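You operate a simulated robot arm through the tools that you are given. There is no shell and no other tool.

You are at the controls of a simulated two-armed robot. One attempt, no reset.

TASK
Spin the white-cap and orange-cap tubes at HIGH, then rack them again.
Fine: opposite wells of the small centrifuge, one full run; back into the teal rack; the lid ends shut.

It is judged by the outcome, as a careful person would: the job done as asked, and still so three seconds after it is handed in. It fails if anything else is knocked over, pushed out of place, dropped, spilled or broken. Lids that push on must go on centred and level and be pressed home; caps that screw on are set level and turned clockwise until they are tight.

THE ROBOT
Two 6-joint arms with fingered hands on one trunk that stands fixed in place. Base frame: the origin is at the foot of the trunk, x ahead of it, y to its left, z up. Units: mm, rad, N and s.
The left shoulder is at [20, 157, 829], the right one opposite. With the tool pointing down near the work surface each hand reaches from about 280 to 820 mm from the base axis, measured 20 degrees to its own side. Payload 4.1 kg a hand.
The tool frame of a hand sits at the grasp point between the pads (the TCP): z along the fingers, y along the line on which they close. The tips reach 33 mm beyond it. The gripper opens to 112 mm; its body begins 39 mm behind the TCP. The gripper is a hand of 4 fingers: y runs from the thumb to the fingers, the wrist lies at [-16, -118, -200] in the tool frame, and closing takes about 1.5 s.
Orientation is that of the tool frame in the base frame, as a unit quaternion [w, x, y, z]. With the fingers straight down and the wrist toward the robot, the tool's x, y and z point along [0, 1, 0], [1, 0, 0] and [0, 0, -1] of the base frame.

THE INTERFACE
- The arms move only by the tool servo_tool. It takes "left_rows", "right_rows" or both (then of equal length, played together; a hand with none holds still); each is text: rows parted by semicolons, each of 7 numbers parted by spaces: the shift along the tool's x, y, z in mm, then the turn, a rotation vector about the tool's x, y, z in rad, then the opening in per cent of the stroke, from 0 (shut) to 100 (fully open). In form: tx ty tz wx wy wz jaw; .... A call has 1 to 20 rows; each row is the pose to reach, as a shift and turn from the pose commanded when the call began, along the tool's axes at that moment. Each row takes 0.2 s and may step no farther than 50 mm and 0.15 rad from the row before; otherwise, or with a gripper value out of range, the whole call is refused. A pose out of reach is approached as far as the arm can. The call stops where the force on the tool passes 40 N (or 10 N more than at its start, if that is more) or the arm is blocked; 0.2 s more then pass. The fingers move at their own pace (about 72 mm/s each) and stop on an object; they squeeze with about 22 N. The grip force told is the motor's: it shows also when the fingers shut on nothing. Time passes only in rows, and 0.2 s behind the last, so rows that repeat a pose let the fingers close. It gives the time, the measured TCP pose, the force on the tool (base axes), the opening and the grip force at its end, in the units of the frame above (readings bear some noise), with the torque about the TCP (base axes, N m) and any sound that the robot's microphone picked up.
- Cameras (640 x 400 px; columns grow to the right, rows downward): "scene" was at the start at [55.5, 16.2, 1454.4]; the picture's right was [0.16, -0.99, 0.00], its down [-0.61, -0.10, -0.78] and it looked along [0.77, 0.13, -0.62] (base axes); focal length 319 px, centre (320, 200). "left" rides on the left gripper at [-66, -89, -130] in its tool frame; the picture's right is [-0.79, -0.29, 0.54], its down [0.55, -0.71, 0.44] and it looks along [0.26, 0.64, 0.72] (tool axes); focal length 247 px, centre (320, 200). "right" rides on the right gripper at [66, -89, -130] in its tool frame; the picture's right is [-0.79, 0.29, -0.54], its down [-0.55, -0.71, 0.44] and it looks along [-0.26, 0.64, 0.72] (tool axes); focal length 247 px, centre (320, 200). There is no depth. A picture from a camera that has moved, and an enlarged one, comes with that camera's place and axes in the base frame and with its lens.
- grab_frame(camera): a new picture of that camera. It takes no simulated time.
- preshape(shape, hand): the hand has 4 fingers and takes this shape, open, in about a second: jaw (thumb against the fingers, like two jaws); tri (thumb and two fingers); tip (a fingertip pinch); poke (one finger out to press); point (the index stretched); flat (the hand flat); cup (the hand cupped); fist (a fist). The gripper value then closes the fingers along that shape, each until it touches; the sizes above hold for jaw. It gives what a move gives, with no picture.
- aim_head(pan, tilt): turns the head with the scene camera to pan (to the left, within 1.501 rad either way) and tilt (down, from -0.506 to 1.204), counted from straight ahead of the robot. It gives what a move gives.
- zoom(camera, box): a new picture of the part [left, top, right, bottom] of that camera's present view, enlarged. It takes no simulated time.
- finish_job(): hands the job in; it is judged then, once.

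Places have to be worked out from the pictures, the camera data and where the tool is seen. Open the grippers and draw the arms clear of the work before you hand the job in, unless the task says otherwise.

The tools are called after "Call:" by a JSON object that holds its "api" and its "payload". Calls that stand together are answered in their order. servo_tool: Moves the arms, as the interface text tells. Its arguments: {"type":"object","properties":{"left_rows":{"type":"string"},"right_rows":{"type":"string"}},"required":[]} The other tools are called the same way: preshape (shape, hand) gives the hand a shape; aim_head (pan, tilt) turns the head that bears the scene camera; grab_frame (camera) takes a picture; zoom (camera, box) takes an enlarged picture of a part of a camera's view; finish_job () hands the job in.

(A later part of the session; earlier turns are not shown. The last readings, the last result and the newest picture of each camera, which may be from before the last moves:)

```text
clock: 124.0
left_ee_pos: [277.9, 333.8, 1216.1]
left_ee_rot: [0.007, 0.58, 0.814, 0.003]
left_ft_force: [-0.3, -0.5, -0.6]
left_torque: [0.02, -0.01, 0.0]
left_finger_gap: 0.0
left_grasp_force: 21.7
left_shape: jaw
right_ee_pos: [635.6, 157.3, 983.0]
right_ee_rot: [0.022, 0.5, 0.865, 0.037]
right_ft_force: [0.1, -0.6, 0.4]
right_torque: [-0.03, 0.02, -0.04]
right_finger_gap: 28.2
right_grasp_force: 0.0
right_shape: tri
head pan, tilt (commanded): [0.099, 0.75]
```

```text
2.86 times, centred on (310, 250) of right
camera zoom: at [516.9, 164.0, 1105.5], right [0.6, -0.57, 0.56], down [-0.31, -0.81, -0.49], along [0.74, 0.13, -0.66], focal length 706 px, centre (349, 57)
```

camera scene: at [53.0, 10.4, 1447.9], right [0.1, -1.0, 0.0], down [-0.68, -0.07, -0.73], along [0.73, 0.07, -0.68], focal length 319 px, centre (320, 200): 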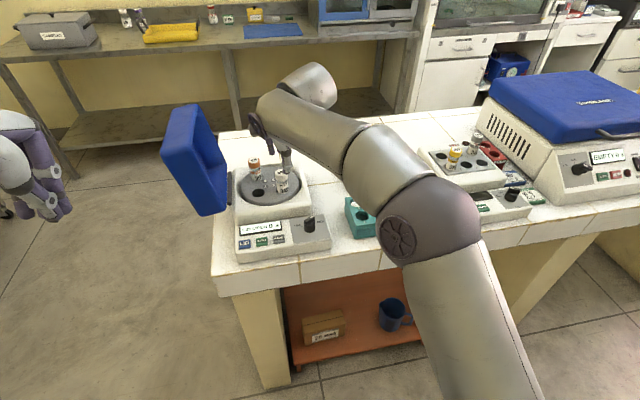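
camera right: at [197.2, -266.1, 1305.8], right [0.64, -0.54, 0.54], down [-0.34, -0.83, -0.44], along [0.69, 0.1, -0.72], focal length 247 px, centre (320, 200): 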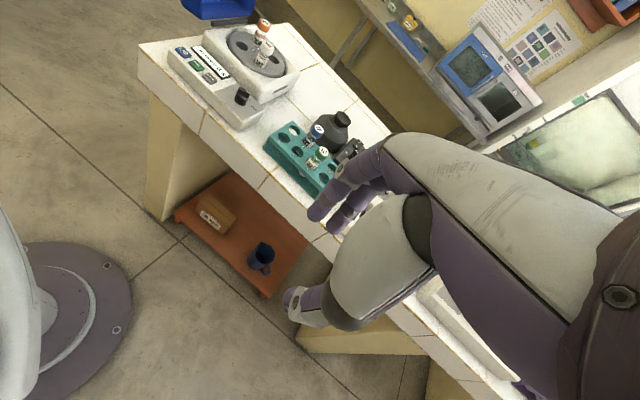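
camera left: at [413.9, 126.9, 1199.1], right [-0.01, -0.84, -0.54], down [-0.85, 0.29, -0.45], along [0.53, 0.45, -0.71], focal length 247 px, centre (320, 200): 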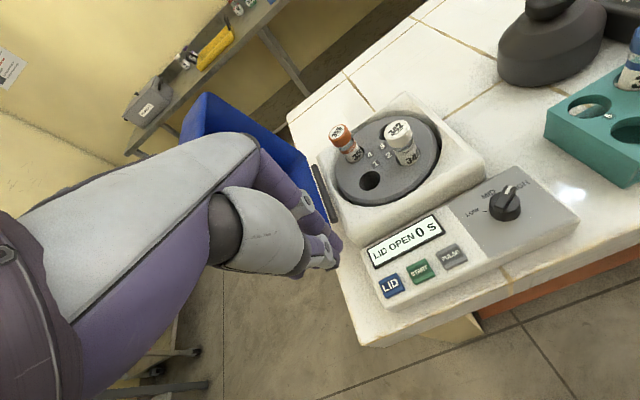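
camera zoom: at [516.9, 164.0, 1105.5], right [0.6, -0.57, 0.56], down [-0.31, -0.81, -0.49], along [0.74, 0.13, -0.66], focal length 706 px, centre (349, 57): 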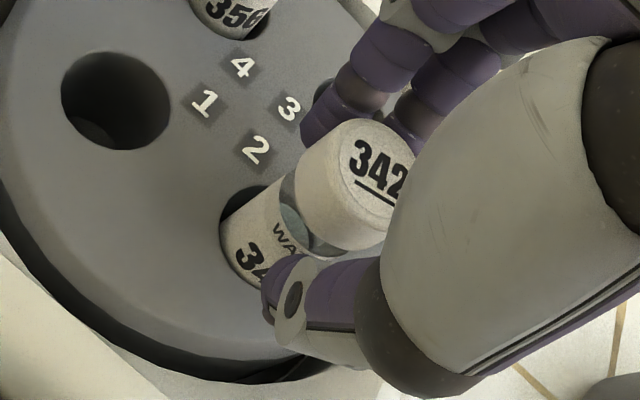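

Both sides touch evenly and the tube hasn't shifted. I close fully.

Call:
{"api": "servo_tool", "payload": {"right_rows": "0 0 0 0 0 0 15; 0 0 0 0 0 0 5; 0 0 0 0 0 0 0; 0 0 0 0 0 0 0; 0 0 0 0 0 0 0"}}

Call:
{"api": "zoom", "payload": {"camera": "left", "box": [420, 40, 510, 130]}}

```text
clock: 125.2
left_ee_pos: [277.4, 333.1, 1216.6]
left_ee_rot: [0.007, 0.581, 0.814, 0.003]
left_ft_force: [-0.5, -0.4, -0.6]
left_torque: [0.01, 0.05, -0.01]
left_finger_gap: 0.0
left_grasp_force: 21.8
left_shape: jaw
right_ee_pos: [635.2, 157.3, 982.7]
right_ee_rot: [0.022, 0.501, 0.865, 0.037]
right_ft_force: [-1.0, 0.7, 0.1]
right_torque: [0.02, 0.03, 0.0]
right_finger_gap: 18.6
right_grasp_force: 22.3
right_shape: tri
head pan, tilt (commanded): [0.099, 0.75]
```

```text
4.44 times, centred on (465, 85) of left
camera zoom: at [212.8, 241.9, 1345.9], right [-0.01, -0.84, -0.54], down [-0.85, 0.29, -0.45], along [0.53, 0.45, -0.71], focal length 1098 px, centre (-324, 711)
```

zoom: 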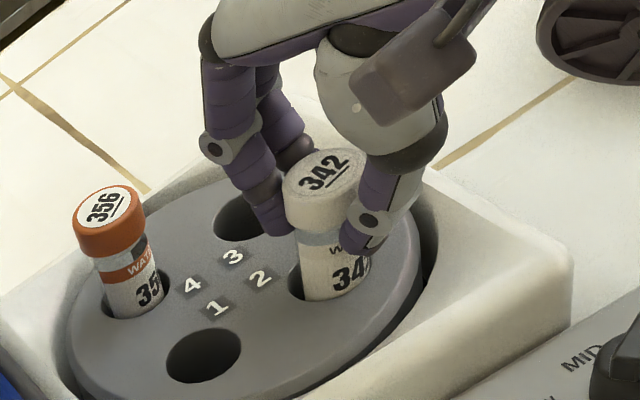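

Held (22 N). I lift it straight out of the rotor to z ≈ 1043.

Call:
{"api": "servo_tool", "payload": {"right_rows": "0 0.4 -5 0 0 0 0; 0 0.9 -11 0 0 0 0; 0 1.6 -19 0 0 0 0; 0 2.4 -28 0 0 0 0; 0 3.2 -37 0 0 0 0; 0 3.9 -46 0 0 0 0; 0 4.7 -55 0 0 0 0; 0 5.1 -60 0 0 0 0; 0 5.1 -60 0 0 0 0"}}

Call:
{"api": "zoom", "payload": {"camera": "left", "box": [390, 10, 530, 140]}}

Call:
{"api": "zoom", "payload": {"camera": "scene", "box": [235, 120, 325, 210]}}

```text
clock: 127.2
left_ee_pos: [277.4, 333.3, 1217.8]
left_ee_rot: [0.006, 0.581, 0.814, 0.003]
left_ft_force: [-0.7, -0.4, -0.5]
left_torque: [0.01, 0.03, -0.02]
left_finger_gap: 0.0
left_grasp_force: 22.6
left_shape: jaw
right_ee_pos: [635.8, 157.0, 1042.6]
right_ee_rot: [0.021, 0.5, 0.865, 0.038]
right_ft_force: [0.4, 0.5, -0.1]
right_torque: [-0.01, -0.03, 0.02]
right_finger_gap: 18.6
right_grasp_force: 22.2
right_shape: tri
head pan, tilt (commanded): [0.099, 0.75]
```

```text
3.08 times, centred on (460, 75) of left
camera zoom: at [212.8, 241.9, 1345.9], right [-0.01, -0.84, -0.54], down [-0.85, 0.29, -0.45], along [0.53, 0.45, -0.71], focal length 760 px, centre (-111, 585)
```

zoom: 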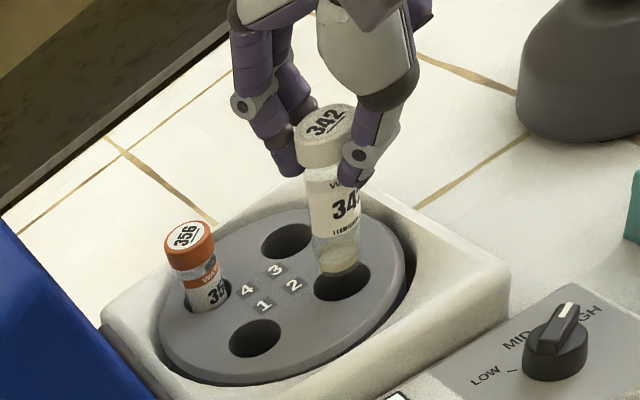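

```text
4.44 times, centred on (280, 165) of scene
camera zoom: at [53.2, 10.5, 1447.9], right [0.1, -1.0, 0.0], down [-0.68, -0.07, -0.73], along [0.73, 0.07, -0.68], focal length 1419 px, centre (498, 356)
```

zoom: 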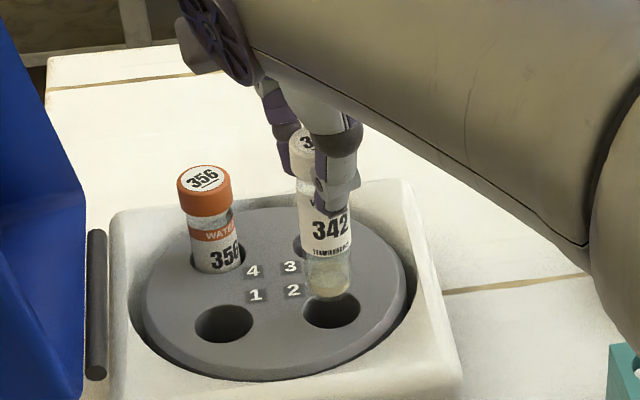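

The white tube hangs free above the rotor. I carry it back, in front of the other tubes, and over to hover above rack well 8 (≈684, -155); meanwhile I yaw the left hand so its camera can watch the rack.

Call:
{"api": "servo_tool", "payload": {"right_rows": "-7.1 -23.8 -12 0 0 0 0; -14.2 -47.5 -23.5 0 0 0 0; -25.3 -67.3 -36.8 0 0 0 0; -36.4 -87 -50 0 0 0 0; -64.8 -107.7 -51.8 0 0 0 0; -93.3 -128.4 -53.5 0 0 0 0; -121.7 -149 -55.3 0 0 0 0; -150.1 -169.7 -57 0 0 0 0; -188 -161.3 -50.6 0 0 0.04 0; -225.8 -152.8 -44.2 0 0 0.08 0; -263.7 -144.4 -37.8 0 0 0.12 0; -280.9 -129.2 -31.5 0 0 0.16 0; -298.1 -113.9 -25.1 0 0 0.19 0; -298.1 -113.9 -25.1 0 0 0.19 0", "left_rows": "0 0 0 0 0 0.04 0; 0 0 0 0 0 0.08 0; 0 0 0 0 0 0.12 0; 0 0 0 0 0 0.16 0; 0 0 0 0 0 0.2 0; 0 0 0 0 0 0.24 0; 0 0 0 0 0 0.28 0; 0 0 0 0 0 0.32 0; 0 0 0 0 0 0.36 0; 0 0 0 0 0 0.4 0; 0 0 0 0 0 0.4 0; 0 0 0 0 0 0.4 0; 0 0 0 0 0 0.4 0; 0 0 0 0 0 0.4 0"}}

Call:
{"api": "grab_frame", "payload": {"camera": "scene"}}

Call:
{"api": "grab_frame", "payload": {"camera": "left"}}

Call:
{"api": "zoom", "payload": {"camera": "right", "box": [180, 160, 400, 340]}}

```text
clock: 130.2
left_ee_pos: [277.9, 331.9, 1217.0]
left_ee_rot: [0.006, 0.731, 0.683, 0.003]
left_ft_force: [0.2, -0.4, 0.1]
left_torque: [0.05, -0.01, 0.03]
left_finger_gap: 0.0
left_grasp_force: 22.3
left_shape: jaw
right_ee_pos: [684.1, -158.9, 1057.3]
right_ee_rot: [0.018, 0.58, 0.814, 0.039]
right_ft_force: [0.3, -0.9, -0.4]
right_torque: [0.03, -0.04, 0.01]
right_finger_gap: 18.2
right_grasp_force: 21.4
right_shape: tri
head pan, tilt (commanded): [0.099, 0.75]
```

```text
taken
camera scene: at [53.1, 10.5, 1447.9], right [0.1, -1.0, 0.0], down [-0.68, -0.07, -0.73], along [0.73, 0.07, -0.68], focal length 319 px, centre (320, 200)
```

scene: 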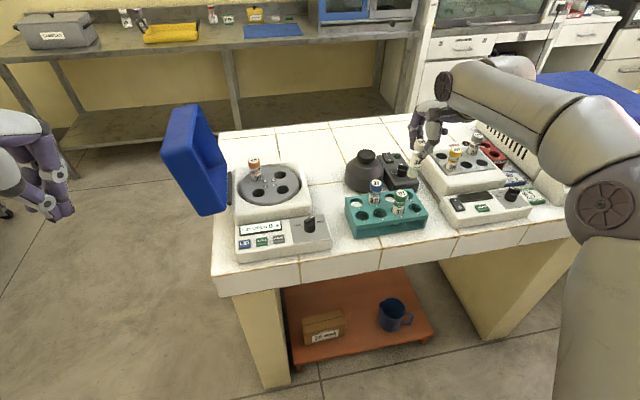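

```text
taken
camera left: at [182.2, 272.4, 1345.0], right [-0.33, -0.77, -0.54], down [-0.66, 0.6, -0.45], along [0.67, 0.21, -0.71], focal length 247 px, centre (320, 200)
```

left: 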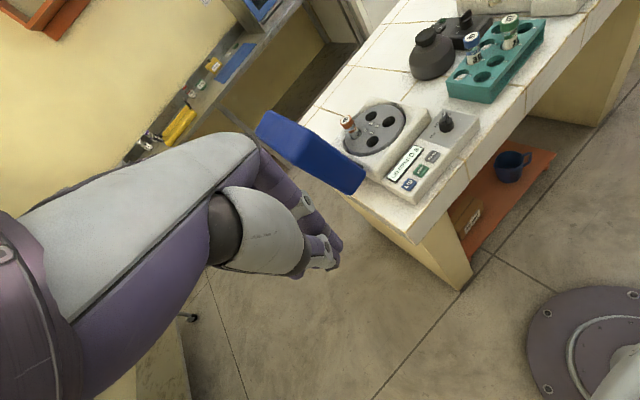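

```text
2.22 times, centred on (290, 250) of right
camera zoom: at [569.6, -131.6, 1180.4], right [0.49, -0.68, 0.55], down [-0.46, -0.73, -0.5], along [0.74, 0.0, -0.67], focal length 549 px, centre (387, 89)
```

zoom: 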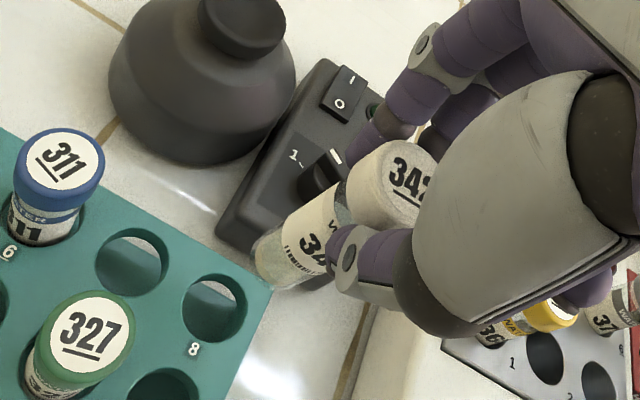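

The right view shows the tube near well 8, but the left camera misses it. I move the left hand forward and right (high up) so its camera sees the rack from the side.

Call:
{"api": "servo_tool", "payload": {"left_rows": "-34.4 30.8 0 0 0 0 0; -68.8 61.6 0 0 0 0 0; -103.2 92.4 0 0 0 0 0; -137.6 123.2 0 0 0 0 0; -172 154 0 0 0 0 0; -172 154 0 0 0 0 0"}}

Call:
{"api": "grab_frame", "payload": {"camera": "left"}}

Call:
{"api": "zoom", "payload": {"camera": "scene", "box": [350, 120, 450, 230]}}

```text
clock: 131.6
left_ee_pos: [417.5, 148.5, 1220.3]
left_ee_rot: [0.005, 0.731, 0.682, 0.005]
left_ft_force: [1.0, -0.2, 0.1]
left_torque: [-0.06, -0.06, -0.02]
left_finger_gap: 0.0
left_grasp_force: 22.6
left_shape: jaw
right_ee_pos: [684.3, -160.1, 1055.3]
right_ee_rot: [0.018, 0.579, 0.814, 0.039]
right_ft_force: [0.6, 1.0, -0.4]
right_torque: [0.0, -0.01, 0.01]
right_finger_gap: 18.3
right_grasp_force: 22.0
right_shape: tri
head pan, tilt (commanded): [0.099, 0.75]
```

```text
taken
camera left: at [321.5, 87.7, 1349.1], right [-0.33, -0.77, -0.54], down [-0.66, 0.6, -0.45], along [0.67, 0.21, -0.71], focal length 247 px, centre (320, 200)
```

left: 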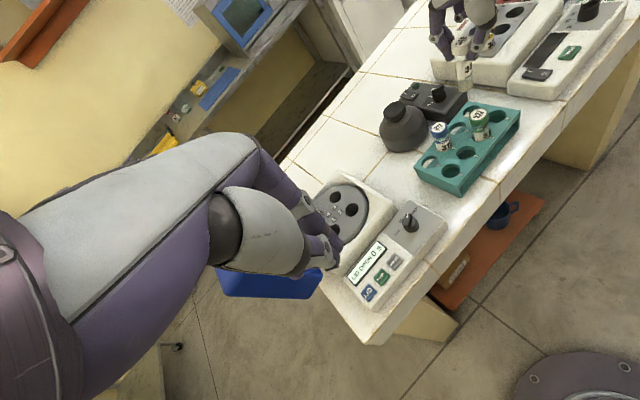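

```text
3.64 times, centred on (400, 175) of scene
camera zoom: at [53.1, 10.6, 1447.9], right [0.1, -1.0, 0.0], down [-0.68, -0.07, -0.73], along [0.73, 0.07, -0.68], focal length 1161 px, centre (29, 291)
```

zoom: 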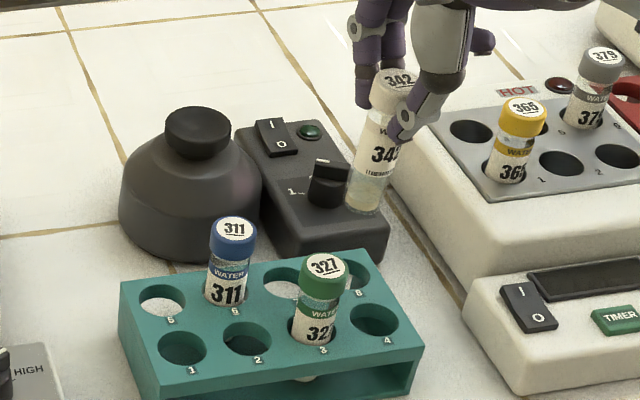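

The tube hangs upright over the area of well 8. I lower to z ≈ 1000 (end ~17 mm above the rack) and compare in three views.

Call:
{"api": "servo_tool", "payload": {"right_rows": "0 -1 14 0 0 0 0; 0 -2.2 28 0 0 0 0; 0 -3.4 42 0 0 0 0; 0 -4.5 55 0 0 0 0; 0 -4.5 55 0 0 0 0"}}

Call:
{"api": "zoom", "payload": {"camera": "scene", "box": [370, 150, 440, 230]}}

Call:
{"api": "zoom", "payload": {"camera": "right", "box": [200, 180, 380, 330]}}

Call:
{"api": "zoom", "payload": {"camera": "left", "box": [400, 30, 530, 200]}}

```text
clock: 132.8
left_ee_pos: [418.1, 148.6, 1219.1]
left_ee_rot: [0.006, 0.73, 0.683, 0.004]
left_ft_force: [0.5, -0.2, -0.1]
left_torque: [0.02, -0.01, 0.02]
left_finger_gap: 0.2
left_grasp_force: 21.6
left_shape: jaw
right_ee_pos: [684.3, -158.4, 1001.5]
right_ee_rot: [0.018, 0.58, 0.813, 0.039]
right_ft_force: [-0.6, 0.3, -0.2]
right_torque: [0.01, 0.05, -0.02]
right_finger_gap: 18.6
right_grasp_force: 22.2
right_shape: tri
head pan, tilt (commanded): [0.099, 0.75]
```

```text
5.00 times, centred on (405, 190) of scene
camera zoom: at [53.2, 10.5, 1447.9], right [0.1, -1.0, 0.0], down [-0.68, -0.07, -0.73], along [0.73, 0.07, -0.68], focal length 1596 px, centre (-105, 250)
```

zoom: 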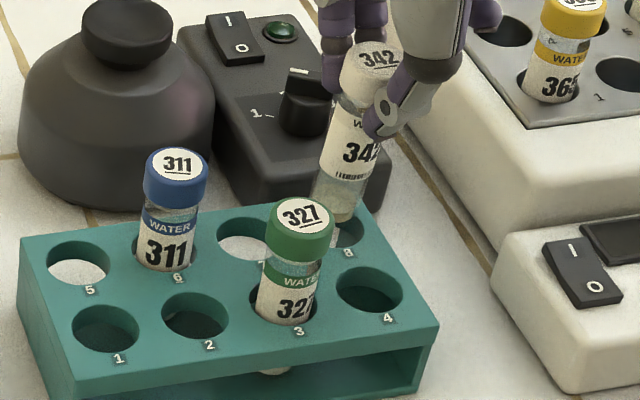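

```text
2.67 times, centred on (290, 255) of right
camera zoom: at [569.6, -131.1, 1125.9], right [0.49, -0.68, 0.55], down [-0.46, -0.73, -0.5], along [0.74, 0.0, -0.67], focal length 659 px, centre (400, 53)
```

zoom: 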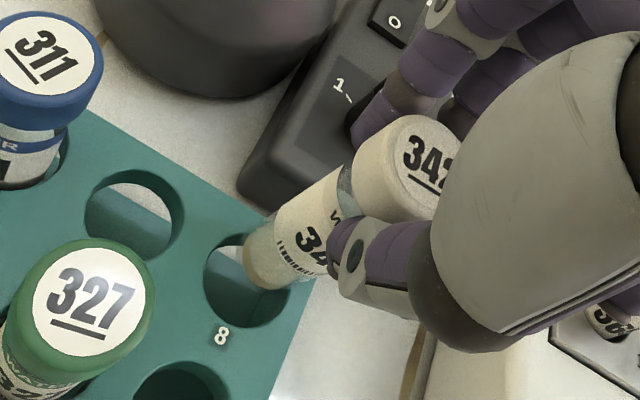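

```text
2.35 times, centred on (465, 115) of left
camera zoom: at [321.3, 88.0, 1348.9], right [-0.33, -0.77, -0.54], down [-0.66, 0.6, -0.45], along [0.67, 0.21, -0.71], focal length 581 px, centre (-21, 400)
```

zoom: 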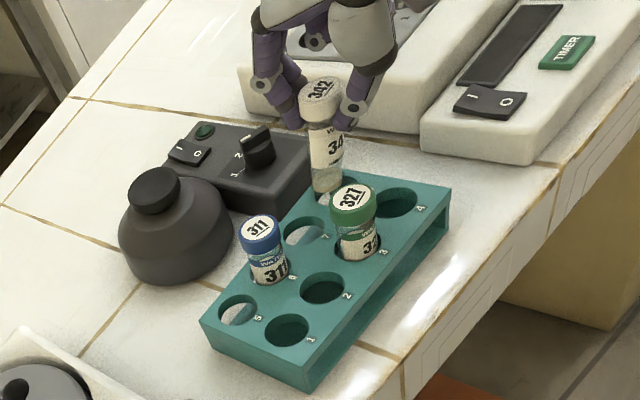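

The end is ~15 mm above well 8 and within ~2 mm of centre. I shift (-1, -1.5) and lower 10 mm more, then look again.

Call:
{"api": "servo_tool", "payload": {"right_rows": "-0.8 -1.4 2 0 0 0 0; -1.25 -1.8 6 0 0 0 0; -1.25 -2.3 9.8 0 0 0 0; -1.25 -2.3 9.8 0 0 0 0"}}

Call:
{"api": "zoom", "payload": {"camera": "scene", "box": [380, 170, 430, 220]}}

Call:
{"api": "zoom", "payload": {"camera": "right", "box": [230, 200, 330, 300]}}

Call:
{"api": "zoom", "payload": {"camera": "left", "box": [440, 60, 510, 130]}}

```text
clock: 133.8
left_ee_pos: [416.6, 149.1, 1221.7]
left_ee_rot: [0.007, 0.73, 0.683, 0.005]
left_ft_force: [-0.2, 0.2, 0.9]
left_torque: [0.0, 0.0, -0.03]
left_finger_gap: 0.3
left_grasp_force: 21.9
left_shape: jaw
right_ee_pos: [684.1, -159.8, 998.6]
right_ee_rot: [0.021, 0.58, 0.813, 0.043]
right_ft_force: [-6.2, 2.3, 39.0]
right_torque: [0.06, 0.1, 0.08]
right_finger_gap: 21.2
right_grasp_force: 22.1
right_shape: tri
head pan, tilt (commanded): [0.099, 0.75]
```

```text
8.00 times, centred on (405, 195) of scene
camera zoom: at [51.7, 10.9, 1447.9], right [0.1, -1.0, 0.0], down [-0.68, -0.07, -0.73], along [0.73, 0.07, -0.68], focal length 2554 px, centre (-360, 240)
```

zoom: 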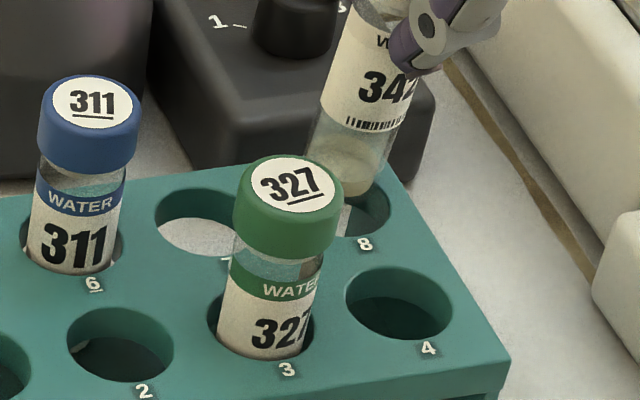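

```text
4.00 times, centred on (280, 250) of right
camera zoom: at [567.5, -132.6, 1121.5], right [0.48, -0.68, 0.55], down [-0.45, -0.73, -0.51], along [0.75, 0.0, -0.66], focal length 988 px, centre (480, 0)
```

zoom: 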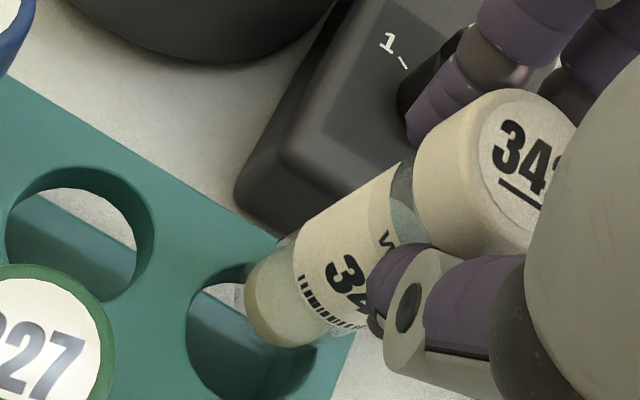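

```text
5.71 times, centred on (475, 95) of left
camera zoom: at [320.0, 88.3, 1349.2], right [-0.33, -0.77, -0.54], down [-0.66, 0.6, -0.45], along [0.67, 0.21, -0.71], focal length 1411 px, centre (-566, 800)
```

zoom: 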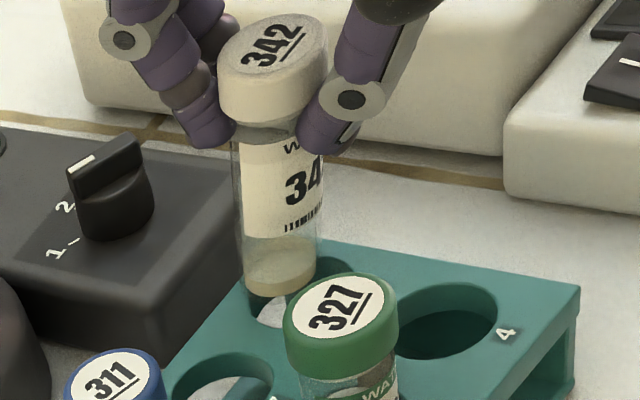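

The tube's end met the rack's rim (39 N) sooner than expected — the rack's top is higher than I took it for. Re-reading the previous views with that height, both call for about 10 mm toward the robot. I rise 15 mm and shift (-9.5, +2.5).

Call:
{"api": "servo_tool", "payload": {"right_rows": "0.1 0.6 -7.5 0 0 0 0; 0.2 1.3 -14.9 0 0 0 0; 3 -2.8 -15.2 0 0 0 0; 5.7 -6.9 -15.5 0 0 0 0; 5.7 -6.9 -15.5 0 0 0 0"}}

Call:
{"api": "zoom", "payload": {"camera": "scene", "box": [350, 150, 440, 240]}}

Call:
{"api": "zoom", "payload": {"camera": "right", "box": [230, 200, 330, 300]}}

Call:
{"api": "zoom", "payload": {"camera": "left", "box": [440, 60, 510, 130]}}

```text
clock: 135.0
left_ee_pos: [417.9, 148.1, 1221.3]
left_ee_rot: [0.006, 0.731, 0.683, 0.005]
left_ft_force: [0.7, -0.4, 0.0]
left_torque: [-0.01, -0.01, 0.0]
left_finger_gap: 0.0
left_grasp_force: 22.1
left_shape: jaw
right_ee_pos: [673.3, -157.7, 1007.4]
right_ee_rot: [0.017, 0.58, 0.813, 0.038]
right_ft_force: [-0.2, -0.2, -1.3]
right_torque: [-0.04, -0.02, -0.03]
right_finger_gap: 19.6
right_grasp_force: 22.5
right_shape: tri
head pan, tilt (commanded): [0.099, 0.75]
```

```text
4.44 times, centred on (395, 195) of scene
camera zoom: at [53.2, 10.5, 1447.9], right [0.1, -1.0, 0.0], down [-0.68, -0.07, -0.73], along [0.73, 0.07, -0.68], focal length 1419 px, centre (-13, 222)
```

zoom: 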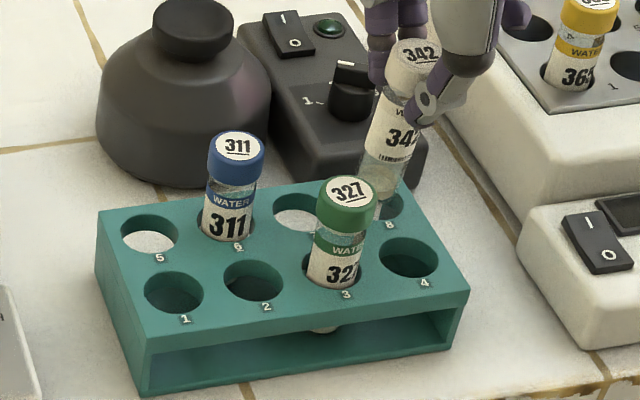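

```text
4.00 times, centred on (280, 250) of right
camera zoom: at [559.6, -130.3, 1131.9], right [0.49, -0.68, 0.55], down [-0.46, -0.73, -0.5], along [0.74, 0.0, -0.67], focal length 988 px, centre (480, 0)
```

zoom: 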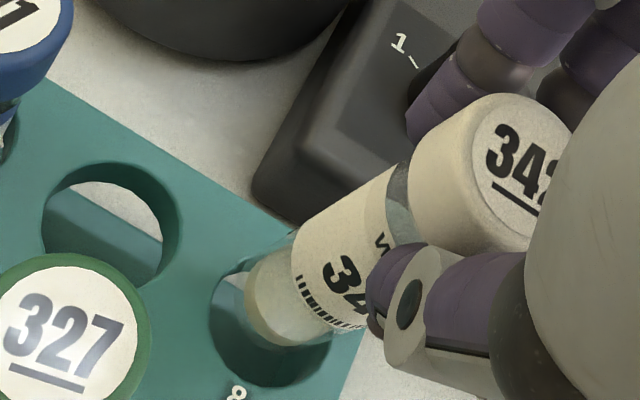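

```text
5.71 times, centred on (475, 95) of left
camera zoom: at [321.4, 88.0, 1348.9], right [-0.33, -0.77, -0.54], down [-0.66, 0.6, -0.45], along [0.67, 0.21, -0.71], focal length 1411 px, centre (-566, 800)
```

zoom: 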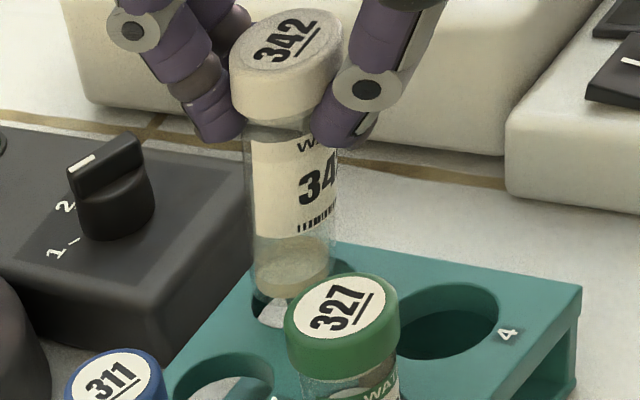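

Now all three views agree within ~2–3 mm: a small extra shift of (-2, -2). I apply it and lower 10 mm in small steps.

Call:
{"api": "servo_tool", "payload": {"right_rows": "-0.7 -1.3 0 0 0 0 0; -1.3 -2.5 0 0 0 0 0; -1.3 -2.8 3 0 0 0 0; -1.3 -3 6 0 0 0 0; -1.3 -3.2 8 0 0 0 0; -1.3 -3.4 10 0 0 0 0"}}

Call:
{"api": "zoom", "payload": {"camera": "right", "box": [230, 200, 330, 300]}}

Call:
{"api": "zoom", "payload": {"camera": "scene", "box": [370, 160, 430, 220]}}

Call:
{"api": "zoom", "payload": {"camera": "left", "box": [440, 60, 510, 130]}}

```text
clock: 136.4
left_ee_pos: [417.2, 148.2, 1220.1]
left_ee_rot: [0.005, 0.732, 0.682, 0.004]
left_ft_force: [-0.4, -0.6, -0.6]
left_torque: [-0.02, 0.0, -0.06]
left_finger_gap: 0.0
left_grasp_force: 21.4
left_shape: jaw
right_ee_pos: [671.1, -159.6, 997.3]
right_ee_rot: [0.018, 0.58, 0.813, 0.039]
right_ft_force: [0.5, 0.6, -0.5]
right_torque: [-0.01, 0.0, 0.0]
right_finger_gap: 19.4
right_grasp_force: 21.6
right_shape: tri
head pan, tilt (commanded): [0.099, 0.75]
```

```text
4.00 times, centred on (280, 250) of right
camera zoom: at [556.3, -132.5, 1121.8], right [0.49, -0.68, 0.55], down [-0.46, -0.73, -0.5], along [0.74, 0.0, -0.67], focal length 988 px, centre (480, 0)
```

zoom: 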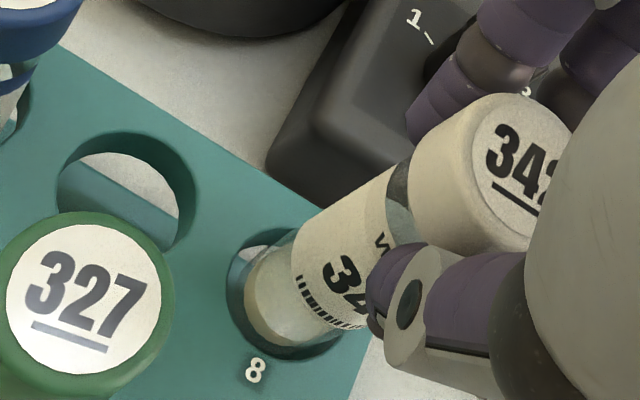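

```text
6.67 times, centred on (400, 190) of scene
camera zoom: at [53.2, 10.5, 1447.9], right [0.1, -1.0, 0.0], down [-0.68, -0.07, -0.73], along [0.73, 0.07, -0.68], focal length 2128 px, centre (-213, 267)
```

zoom: 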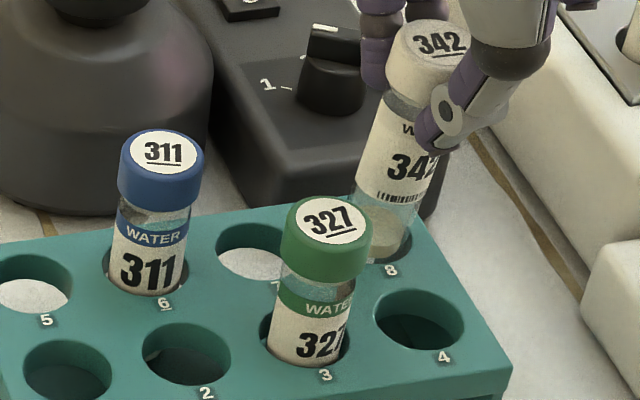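

```text
5.71 times, centred on (475, 95) of left
camera zoom: at [321.4, 88.0, 1348.9], right [-0.33, -0.77, -0.54], down [-0.66, 0.6, -0.45], along [0.67, 0.21, -0.71], focal length 1411 px, centre (-566, 800)
```

zoom: 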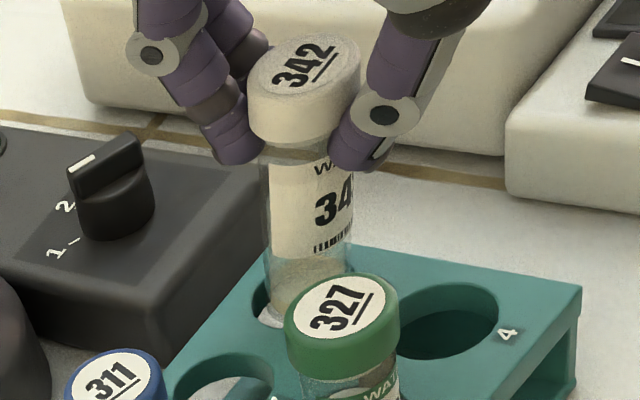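

No contact force and the end appears to be entering the hole. I lower 10 mm more, slowly.

Call:
{"api": "servo_tool", "payload": {"right_rows": "0 -0.2 2 0 0 0 0; 0 -0.4 4 0 0 0 0; 0 -0.5 6 0 0 0 0; 0 -0.7 8 0 0 0 0; 0 -0.85 10 0 0 0 0"}}

Call:
{"api": "zoom", "payload": {"camera": "right", "box": [230, 200, 330, 300]}}

Call:
{"api": "zoom", "payload": {"camera": "scene", "box": [370, 160, 430, 220]}}

```text
clock: 137.6
left_ee_pos: [417.6, 148.1, 1221.0]
left_ee_rot: [0.005, 0.731, 0.683, 0.004]
left_ft_force: [0.9, 0.0, 0.3]
left_torque: [0.01, -0.02, 0.01]
left_finger_gap: 0.1
left_grasp_force: 23.0
left_shape: jaw
right_ee_pos: [671.7, -160.4, 985.5]
right_ee_rot: [0.018, 0.58, 0.814, 0.039]
right_ft_force: [0.4, -0.2, 0.2]
right_torque: [-0.01, 0.01, 0.01]
right_finger_gap: 19.2
right_grasp_force: 22.4
right_shape: tri
head pan, tilt (commanded): [0.099, 0.75]
```

```text
4.00 times, centred on (280, 250) of right
camera zoom: at [556.7, -131.7, 1110.8], right [0.49, -0.68, 0.55], down [-0.46, -0.73, -0.5], along [0.74, 0.0, -0.67], focal length 988 px, centre (480, 0)
```

zoom: 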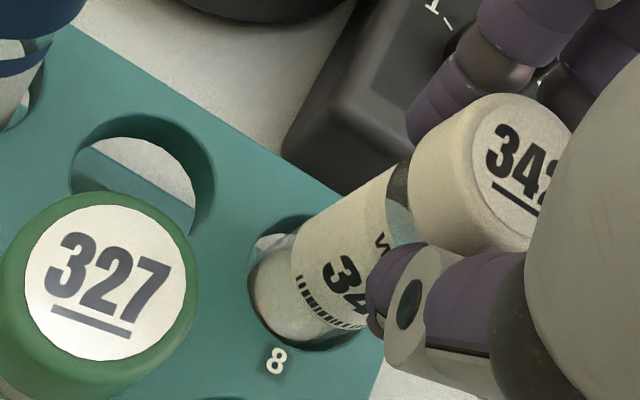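

```text
6.67 times, centred on (400, 190) of scene
camera zoom: at [53.2, 10.5, 1447.9], right [0.1, -1.0, 0.0], down [-0.68, -0.07, -0.73], along [0.73, 0.07, -0.68], focal length 2128 px, centre (-213, 267)
```

zoom: 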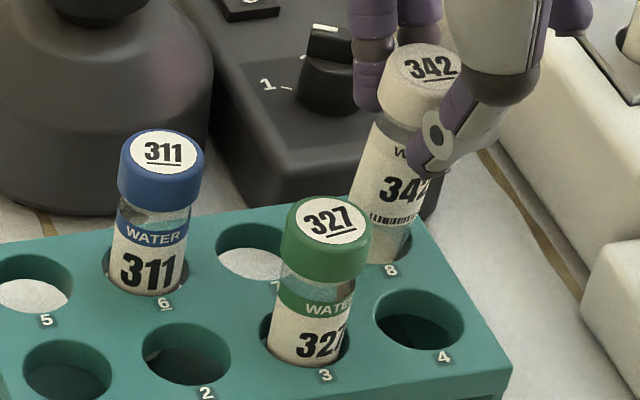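

It is in the hole. I lower 20 mm more.

Call:
{"api": "servo_tool", "payload": {"right_rows": "0 -0.25 3 0 0 0 0; 0 -0.5 6 0 0 0 0; 0 -0.75 9 0 0 0 0; 0 -1 12 0 0 0 0; 0 -1.3 15 0 0 0 0; 0 -1.5 18 0 0 0 0; 0 -1.7 20 0 0 0 0"}}

Call:
{"api": "zoom", "payload": {"camera": "scene", "box": [370, 160, 430, 220]}}

Call:
{"api": "zoom", "payload": {"camera": "left", "box": [440, 60, 510, 130]}}

```text
clock: 139.2
left_ee_pos: [416.2, 147.4, 1220.9]
left_ee_rot: [0.005, 0.73, 0.683, 0.004]
left_ft_force: [-0.2, 0.1, 0.1]
left_torque: [-0.03, -0.03, 0.0]
left_finger_gap: 0.0
left_grasp_force: 21.6
left_shape: jaw
right_ee_pos: [671.0, -158.7, 967.1]
right_ee_rot: [0.018, 0.579, 0.814, 0.039]
right_ft_force: [1.8, -0.5, -4.2]
right_torque: [-0.02, 0.04, -0.01]
right_finger_gap: 19.4
right_grasp_force: 22.3
right_shape: tri
head pan, tilt (commanded): [0.099, 0.75]
```

```text
6.67 times, centred on (400, 190) of scene
camera zoom: at [53.3, 10.5, 1447.8], right [0.1, -1.0, 0.0], down [-0.68, -0.07, -0.73], along [0.73, 0.07, -0.68], focal length 2128 px, centre (-213, 267)
```

zoom: 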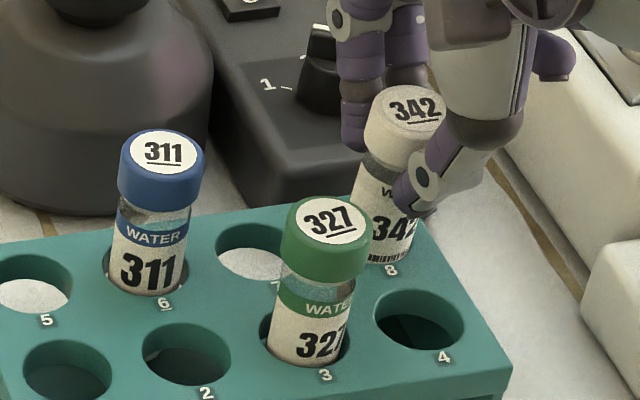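

```text
5.71 times, centred on (475, 95) of left
camera zoom: at [321.5, 88.0, 1348.9], right [-0.33, -0.77, -0.54], down [-0.66, 0.6, -0.45], along [0.67, 0.21, -0.71], focal length 1411 px, centre (-566, 800)
```

zoom: 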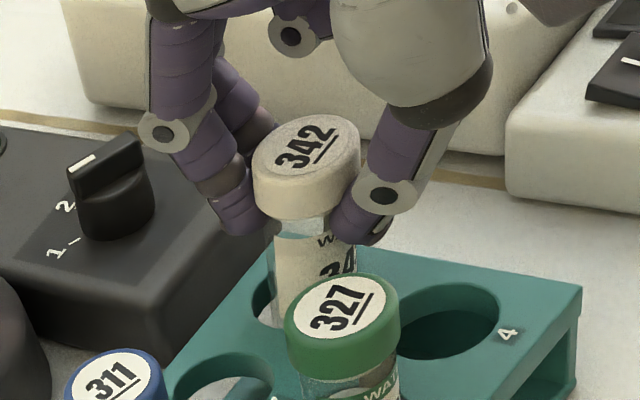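

Nearly down. I lower in 2 mm steps until it seats.

Call:
{"api": "servo_tool", "payload": {"right_rows": "0 -0.2 2 0 0 0 0; 0 -0.35 4 0 0 0 0; 0 -0.5 6 0 0 0 0; 0 -0.6 7.5 0 0 0 0"}}

Call:
{"api": "zoom", "payload": {"camera": "scene", "box": [370, 160, 430, 220]}}

```text
clock: 140.2
left_ee_pos: [417.7, 147.6, 1219.5]
left_ee_rot: [0.006, 0.731, 0.682, 0.004]
left_ft_force: [-0.9, -0.6, 1.2]
left_torque: [0.0, -0.01, -0.01]
left_finger_gap: 0.0
left_grasp_force: 22.1
left_shape: jaw
right_ee_pos: [670.9, -160.1, 959.4]
right_ee_rot: [0.017, 0.58, 0.814, 0.039]
right_ft_force: [3.3, 1.3, -3.1]
right_torque: [-0.01, -0.1, -0.01]
right_finger_gap: 18.8
right_grasp_force: 21.7
right_shape: tri
head pan, tilt (commanded): [0.099, 0.75]
```

```text
6.67 times, centred on (400, 190) of scene
camera zoom: at [53.3, 10.5, 1447.8], right [0.1, -1.0, 0.0], down [-0.68, -0.07, -0.73], along [0.73, 0.07, -0.68], focal length 2128 px, centre (-213, 267)
```

zoom: 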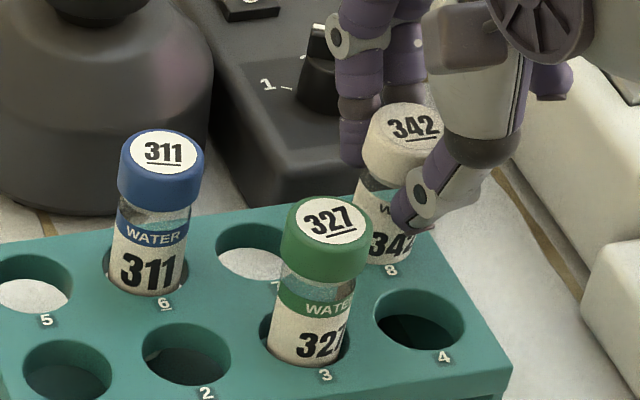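

The cap is at its original height. I go 2–3 mm further to feel for the bottom.

Call:
{"api": "servo_tool", "payload": {"right_rows": "0 -0.15 1.5 0 0 0 0; 0 -0.25 3 0 0 0 0"}}

```text
clock: 140.8
left_ee_pos: [417.5, 148.0, 1219.3]
left_ee_rot: [0.006, 0.73, 0.683, 0.004]
left_ft_force: [0.1, -0.2, -0.1]
left_torque: [-0.04, 0.0, -0.02]
left_finger_gap: 0.0
left_grasp_force: 21.9
left_shape: jaw
right_ee_pos: [670.8, -157.8, 957.0]
right_ee_rot: [0.018, 0.58, 0.814, 0.04]
right_ft_force: [2.4, 0.4, 1.9]
right_torque: [-0.01, -0.08, -0.04]
right_finger_gap: 19.0
right_grasp_force: 22.0
right_shape: tri
head pan, tilt (commanded): [0.099, 0.75]
```

Call:
{"api": "servo_tool", "payload": {"right_rows": "0 -0.15 1.5 0 0 0 0; 0 -0.25 3 0 0 0 0"}}

Call:
{"api": "zoom", "payload": {"camera": "scene", "box": [370, 160, 430, 220]}}

```text
clock: 141.4
left_ee_pos: [418.2, 147.4, 1220.4]
left_ee_rot: [0.006, 0.731, 0.682, 0.004]
left_ft_force: [-1.2, 0.3, 0.3]
left_torque: [0.04, 0.01, -0.06]
left_finger_gap: 0.0
left_grasp_force: 22.0
left_shape: jaw
right_ee_pos: [671.1, -158.3, 955.9]
right_ee_rot: [0.02, 0.581, 0.813, 0.04]
right_ft_force: [2.8, 1.1, 14.3]
right_torque: [0.01, -0.12, 0.02]
right_finger_gap: 19.4
right_grasp_force: 21.7
right_shape: tri
head pan, tilt (commanded): [0.099, 0.75]
```

```text
6.67 times, centred on (400, 190) of scene
camera zoom: at [52.8, 10.7, 1447.9], right [0.1, -1.0, 0.0], down [-0.68, -0.07, -0.73], along [0.73, 0.07, -0.68], focal length 2128 px, centre (-213, 267)
```

zoom: 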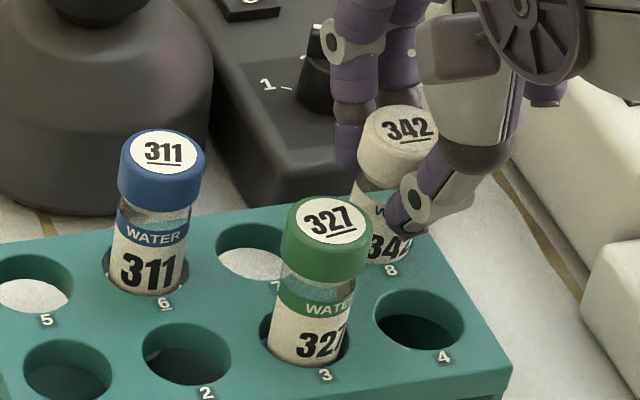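

Seated (14 N). I relieve, open, and rise straight up.

Call:
{"api": "servo_tool", "payload": {"right_rows": "0 0.3 -2.5 0 0 0 0; 0 0.3 -2.5 0 0 0 20; 0 0.3 -2.5 0 0 0 42; 0 0.3 -2.5 0 0 0 50; 0 0.3 -2.5 0 0 0 50; 0.3 1.6 -18 0 0 0 50; 0.6 3.4 -40 0 0 0 50; 1 5.5 -65 0 0 0 50; 1.5 8 -95 0 0 0 50"}}

Call:
{"api": "zoom", "payload": {"camera": "scene", "box": [340, 140, 440, 250]}}

Call:
{"api": "zoom", "payload": {"camera": "left", "box": [400, 30, 530, 200]}}

```text
clock: 143.4
left_ee_pos: [417.3, 148.1, 1220.5]
left_ee_rot: [0.006, 0.73, 0.683, 0.004]
left_ft_force: [-0.4, 0.8, -0.8]
left_torque: [-0.03, 0.02, 0.01]
left_finger_gap: 0.3
left_grasp_force: 21.7
left_shape: jaw
right_ee_pos: [670.4, -159.2, 1049.7]
right_ee_rot: [0.017, 0.579, 0.814, 0.039]
right_ft_force: [-0.6, -0.4, 0.2]
right_torque: [0.01, 0.02, -0.02]
right_finger_gap: 55.7
right_grasp_force: 0.1
right_shape: tri
head pan, tilt (commanded): [0.099, 0.75]
```

```text
3.64 times, centred on (390, 195) of scene
camera zoom: at [53.3, 10.5, 1447.8], right [0.1, -1.0, 0.0], down [-0.68, -0.07, -0.73], along [0.73, 0.07, -0.68], focal length 1161 px, centre (66, 218)
```

zoom: 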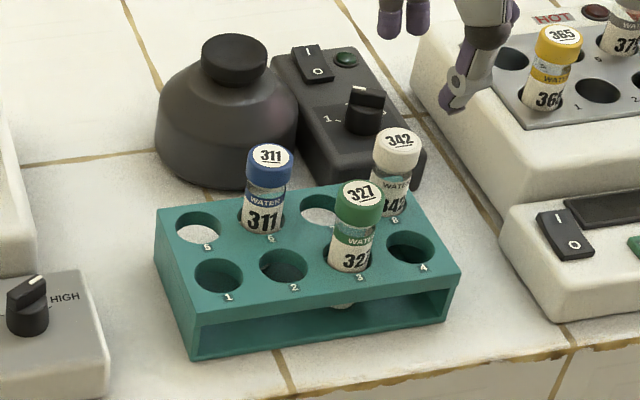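

```text
2.35 times, centred on (465, 115) of left
camera zoom: at [321.5, 87.9, 1348.9], right [-0.33, -0.77, -0.54], down [-0.66, 0.6, -0.45], along [0.67, 0.21, -0.71], focal length 581 px, centre (-21, 400)
```

zoom: 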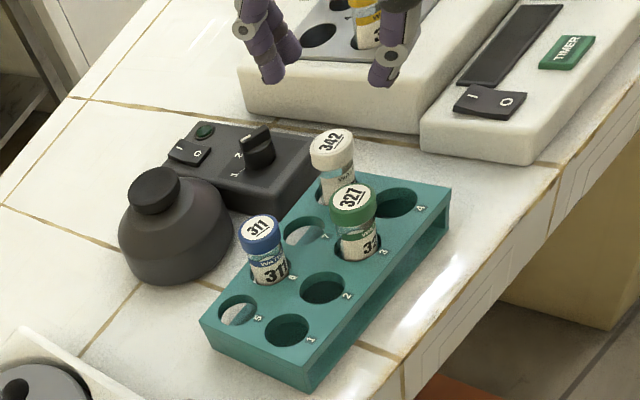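

The white tube stands back in well 8. I park the right arm and open the left hand to the tri shape for the orange tube.

Call:
{"api": "servo_tool", "payload": {"right_rows": "0.7 -41 -17.3 0 0 0 50; 1.5 -82.3 -34.6 0.03 0 0 50; 2.2 -123.4 -51.8 0.06 0 0 50; 3 -164.6 -69.1 0.085 0 0 50; 3.7 -205.7 -86.4 0.085 0 0 50; 4.5 -246.9 -103.7 0.085 0 0 50; 5.2 -288 -121 0.085 0 0 50; 6 -329.2 -138.2 0.085 0 0 50; 6.7 -370.3 -155.5 0.085 0 0 50"}}

Call:
{"api": "preshape", "payload": {"shape": "tri", "hand": "left"}}

Call:
{"api": "servo_tool", "payload": {"left_rows": "-5.2 11.4 40 0 0 -0.05 55; -10.5 22.8 80 0 0 -0.1 55; -15.7 34.2 120 0 0 -0.15 55; 4 70.1 124.2 0 0 -0.2 55; 23.6 106 128.3 0 0 -0.25 55; 43.3 142 132.5 0 0 -0.3 55; 62.9 177.9 136.7 0 0 -0.35 55; 82.6 213.8 140.8 0 0 -0.4 55; 102.2 249.7 145 0 0 -0.4 55; 102.2 249.7 145 0 0 -0.4 55"}}

Call:
{"api": "grab_frame", "payload": {"camera": "left"}}

Call:
{"api": "grab_frame", "payload": {"camera": "scene"}}

Call:
{"api": "grab_frame", "payload": {"camera": "right"}}

```text
clock: 145.4
left_ee_pos: [417.9, 148.2, 1221.4]
left_ee_rot: [0.005, 0.731, 0.683, 0.004]
left_ft_force: [0.4, 0.4, -0.5]
left_torque: [0.0, 0.05, 0.0]
left_finger_gap: 0.0
left_grasp_force: 22.2
left_shape: jaw
right_ee_pos: [310.8, -278.5, 1170.4]
right_ee_rot: [-0.007, 0.579, 0.815, 0.003]
right_ft_force: [0.3, 1.4, 0.4]
right_torque: [0.02, 0.03, 0.0]
right_finger_gap: 55.9
right_grasp_force: 0.0
right_shape: tri
head pan, tilt (commanded): [0.099, 0.75]
```

```text
clock: 146.3
left_ee_pos: [417.0, 147.9, 1219.9]
left_ee_rot: [0.007, 0.731, 0.682, 0.004]
left_ft_force: [-0.3, -0.6, 0.6]
left_torque: [0.01, 0.03, 0.03]
left_finger_gap: 111.9
left_grasp_force: 0.0
left_shape: tri
right_ee_pos: [310.1, -278.4, 1172.8]
right_ee_rot: [-0.006, 0.58, 0.814, 0.004]
right_ft_force: [0.6, -0.3, -0.2]
right_torque: [0.03, 0.02, -0.01]
right_finger_gap: 55.6
right_grasp_force: 0.1
right_shape: tri
head pan, tilt (commanded): [0.099, 0.75]
```

```text
clock: 148.5
left_ee_pos: [679.0, 235.6, 1077.2]
left_ee_rot: [0.006, 0.581, 0.814, 0.003]
left_ft_force: [-0.4, -0.5, 0.5]
left_torque: [-0.03, -0.03, 0.03]
left_finger_gap: 61.8
left_grasp_force: 0.1
left_shape: tri
right_ee_pos: [309.4, -278.7, 1172.8]
right_ee_rot: [-0.006, 0.58, 0.815, 0.004]
right_ft_force: [-0.4, 0.0, -0.5]
right_torque: [-0.04, -0.05, -0.02]
right_finger_gap: 55.5
right_grasp_force: 0.1
right_shape: tri
head pan, tilt (commanded): [0.099, 0.75]
```

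```text
taken
camera left: at [612.5, 143.4, 1207.0], right [-0.01, -0.84, -0.54], down [-0.85, 0.29, -0.45], along [0.53, 0.45, -0.71], focal length 247 px, centre (320, 200)
```

left: 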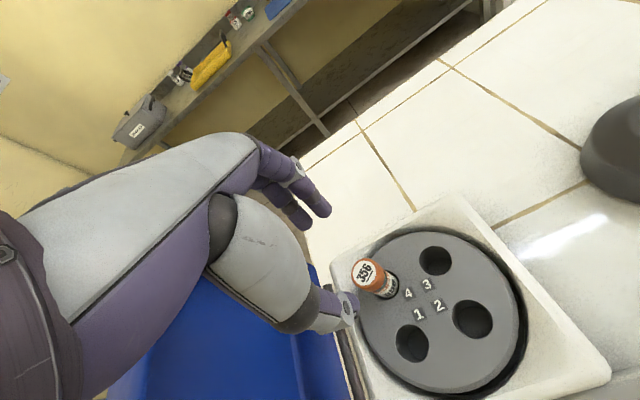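

```text
taken
camera scene: at [53.0, 10.5, 1447.9], right [0.1, -1.0, 0.0], down [-0.68, -0.07, -0.73], along [0.73, 0.07, -0.68], focal length 319 px, centre (320, 200)
```

scene: 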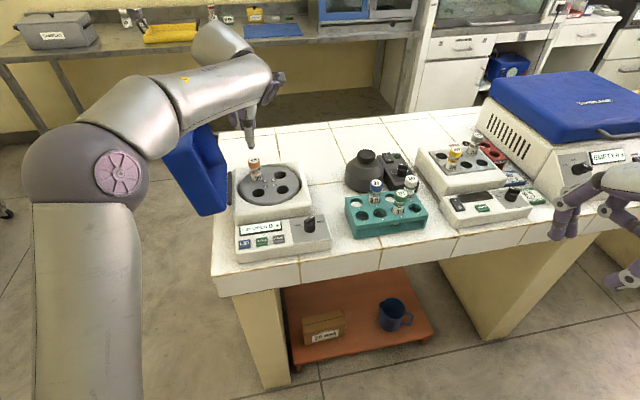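

```text
taken
camera right: at [205.9, -247.8, 1304.6], right [0.53, -0.66, 0.53], down [-0.49, -0.75, -0.44], along [0.69, -0.02, -0.73], focal length 247 px, centre (320, 200)
```

right: 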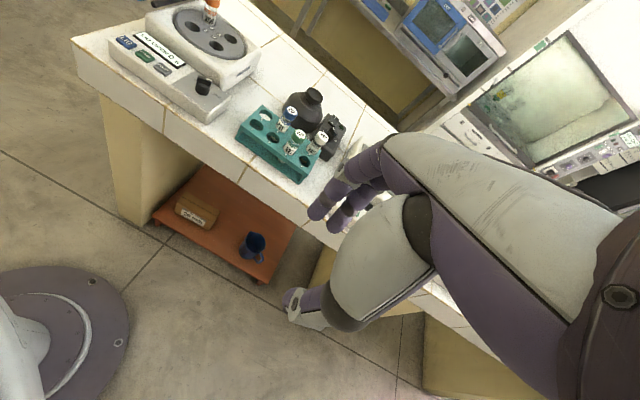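

The left hand hovers above the orange tube. I tilt as when I released it and lower to z ≈ 1030 for a near-field check.

Call:
{"api": "servo_tool", "payload": {"left_rows": "-0.2 -2.5 12 -0.03 0 0 55; -0.4 -5 24 -0.06 0 0 55; -0.4 -5.3 36 -0.07 0 0 55; -0.4 -5.6 46 -0.07 0 0 55; -0.4 -5.6 46 -0.07 0 0 55"}}

Call:
{"api": "zoom", "payload": {"camera": "left", "box": [260, 180, 440, 330]}}

Call:
{"api": "zoom", "payload": {"camera": "scene", "box": [220, 110, 310, 210]}}

Call:
{"api": "zoom", "payload": {"camera": "right", "box": [160, 0, 270, 90]}}

```text
clock: 149.7
left_ee_pos: [673.2, 232.7, 1030.5]
left_ee_rot: [0.026, 0.579, 0.814, 0.032]
left_ft_force: [-0.6, 0.4, 0.0]
left_torque: [0.0, 0.01, -0.02]
left_finger_gap: 61.9
left_grasp_force: 0.0
left_shape: tri
right_ee_pos: [309.7, -279.4, 1172.4]
right_ee_rot: [-0.007, 0.58, 0.814, 0.004]
right_ft_force: [-0.8, 0.1, 0.7]
right_torque: [-0.03, 0.0, 0.0]
right_finger_gap: 55.8
right_grasp_force: 0.1
right_shape: tri
head pan, tilt (commanded): [0.099, 0.75]
```

```text
2.67 times, centred on (350, 255) of left
camera zoom: at [599.1, 137.6, 1153.6], right [0.03, -0.83, -0.56], down [-0.81, 0.3, -0.5], along [0.58, 0.47, -0.67], focal length 659 px, centre (240, 53)
```

zoom: 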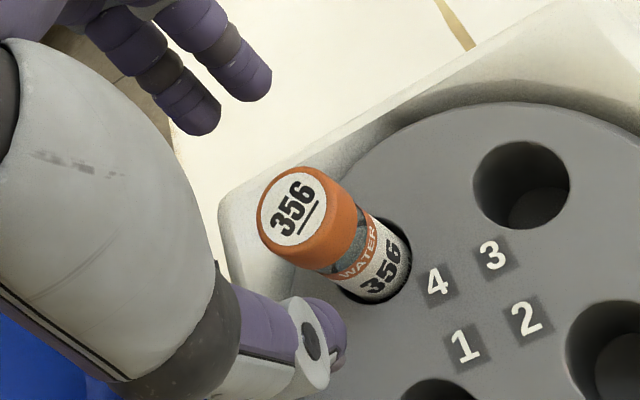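

```text
4.00 times, centred on (265, 160) of scene
camera zoom: at [53.1, 10.5, 1447.9], right [0.1, -1.0, 0.0], down [-0.68, -0.07, -0.73], along [0.73, 0.07, -0.68], focal length 1277 px, centre (540, 360)
```

zoom: 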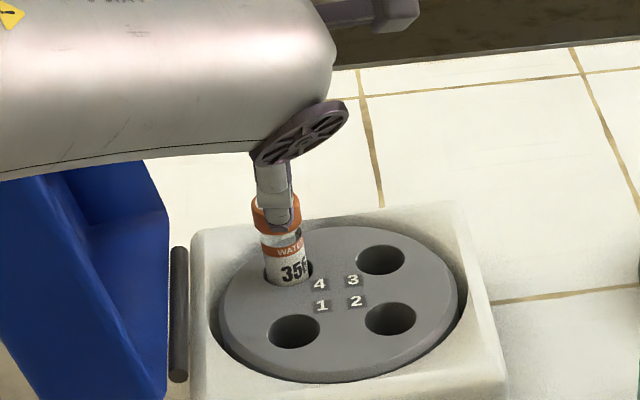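

```text
4.44 times, centred on (215, 45) of right
camera zoom: at [205.9, -247.8, 1304.6], right [0.53, -0.66, 0.53], down [-0.49, -0.75, -0.44], along [0.69, -0.02, -0.73], focal length 1098 px, centre (787, 889)
```

zoom: 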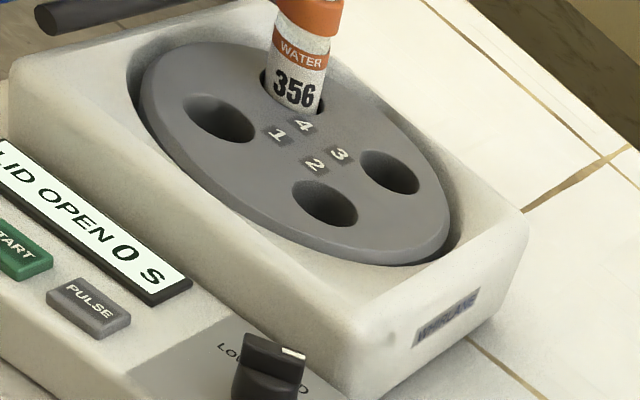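

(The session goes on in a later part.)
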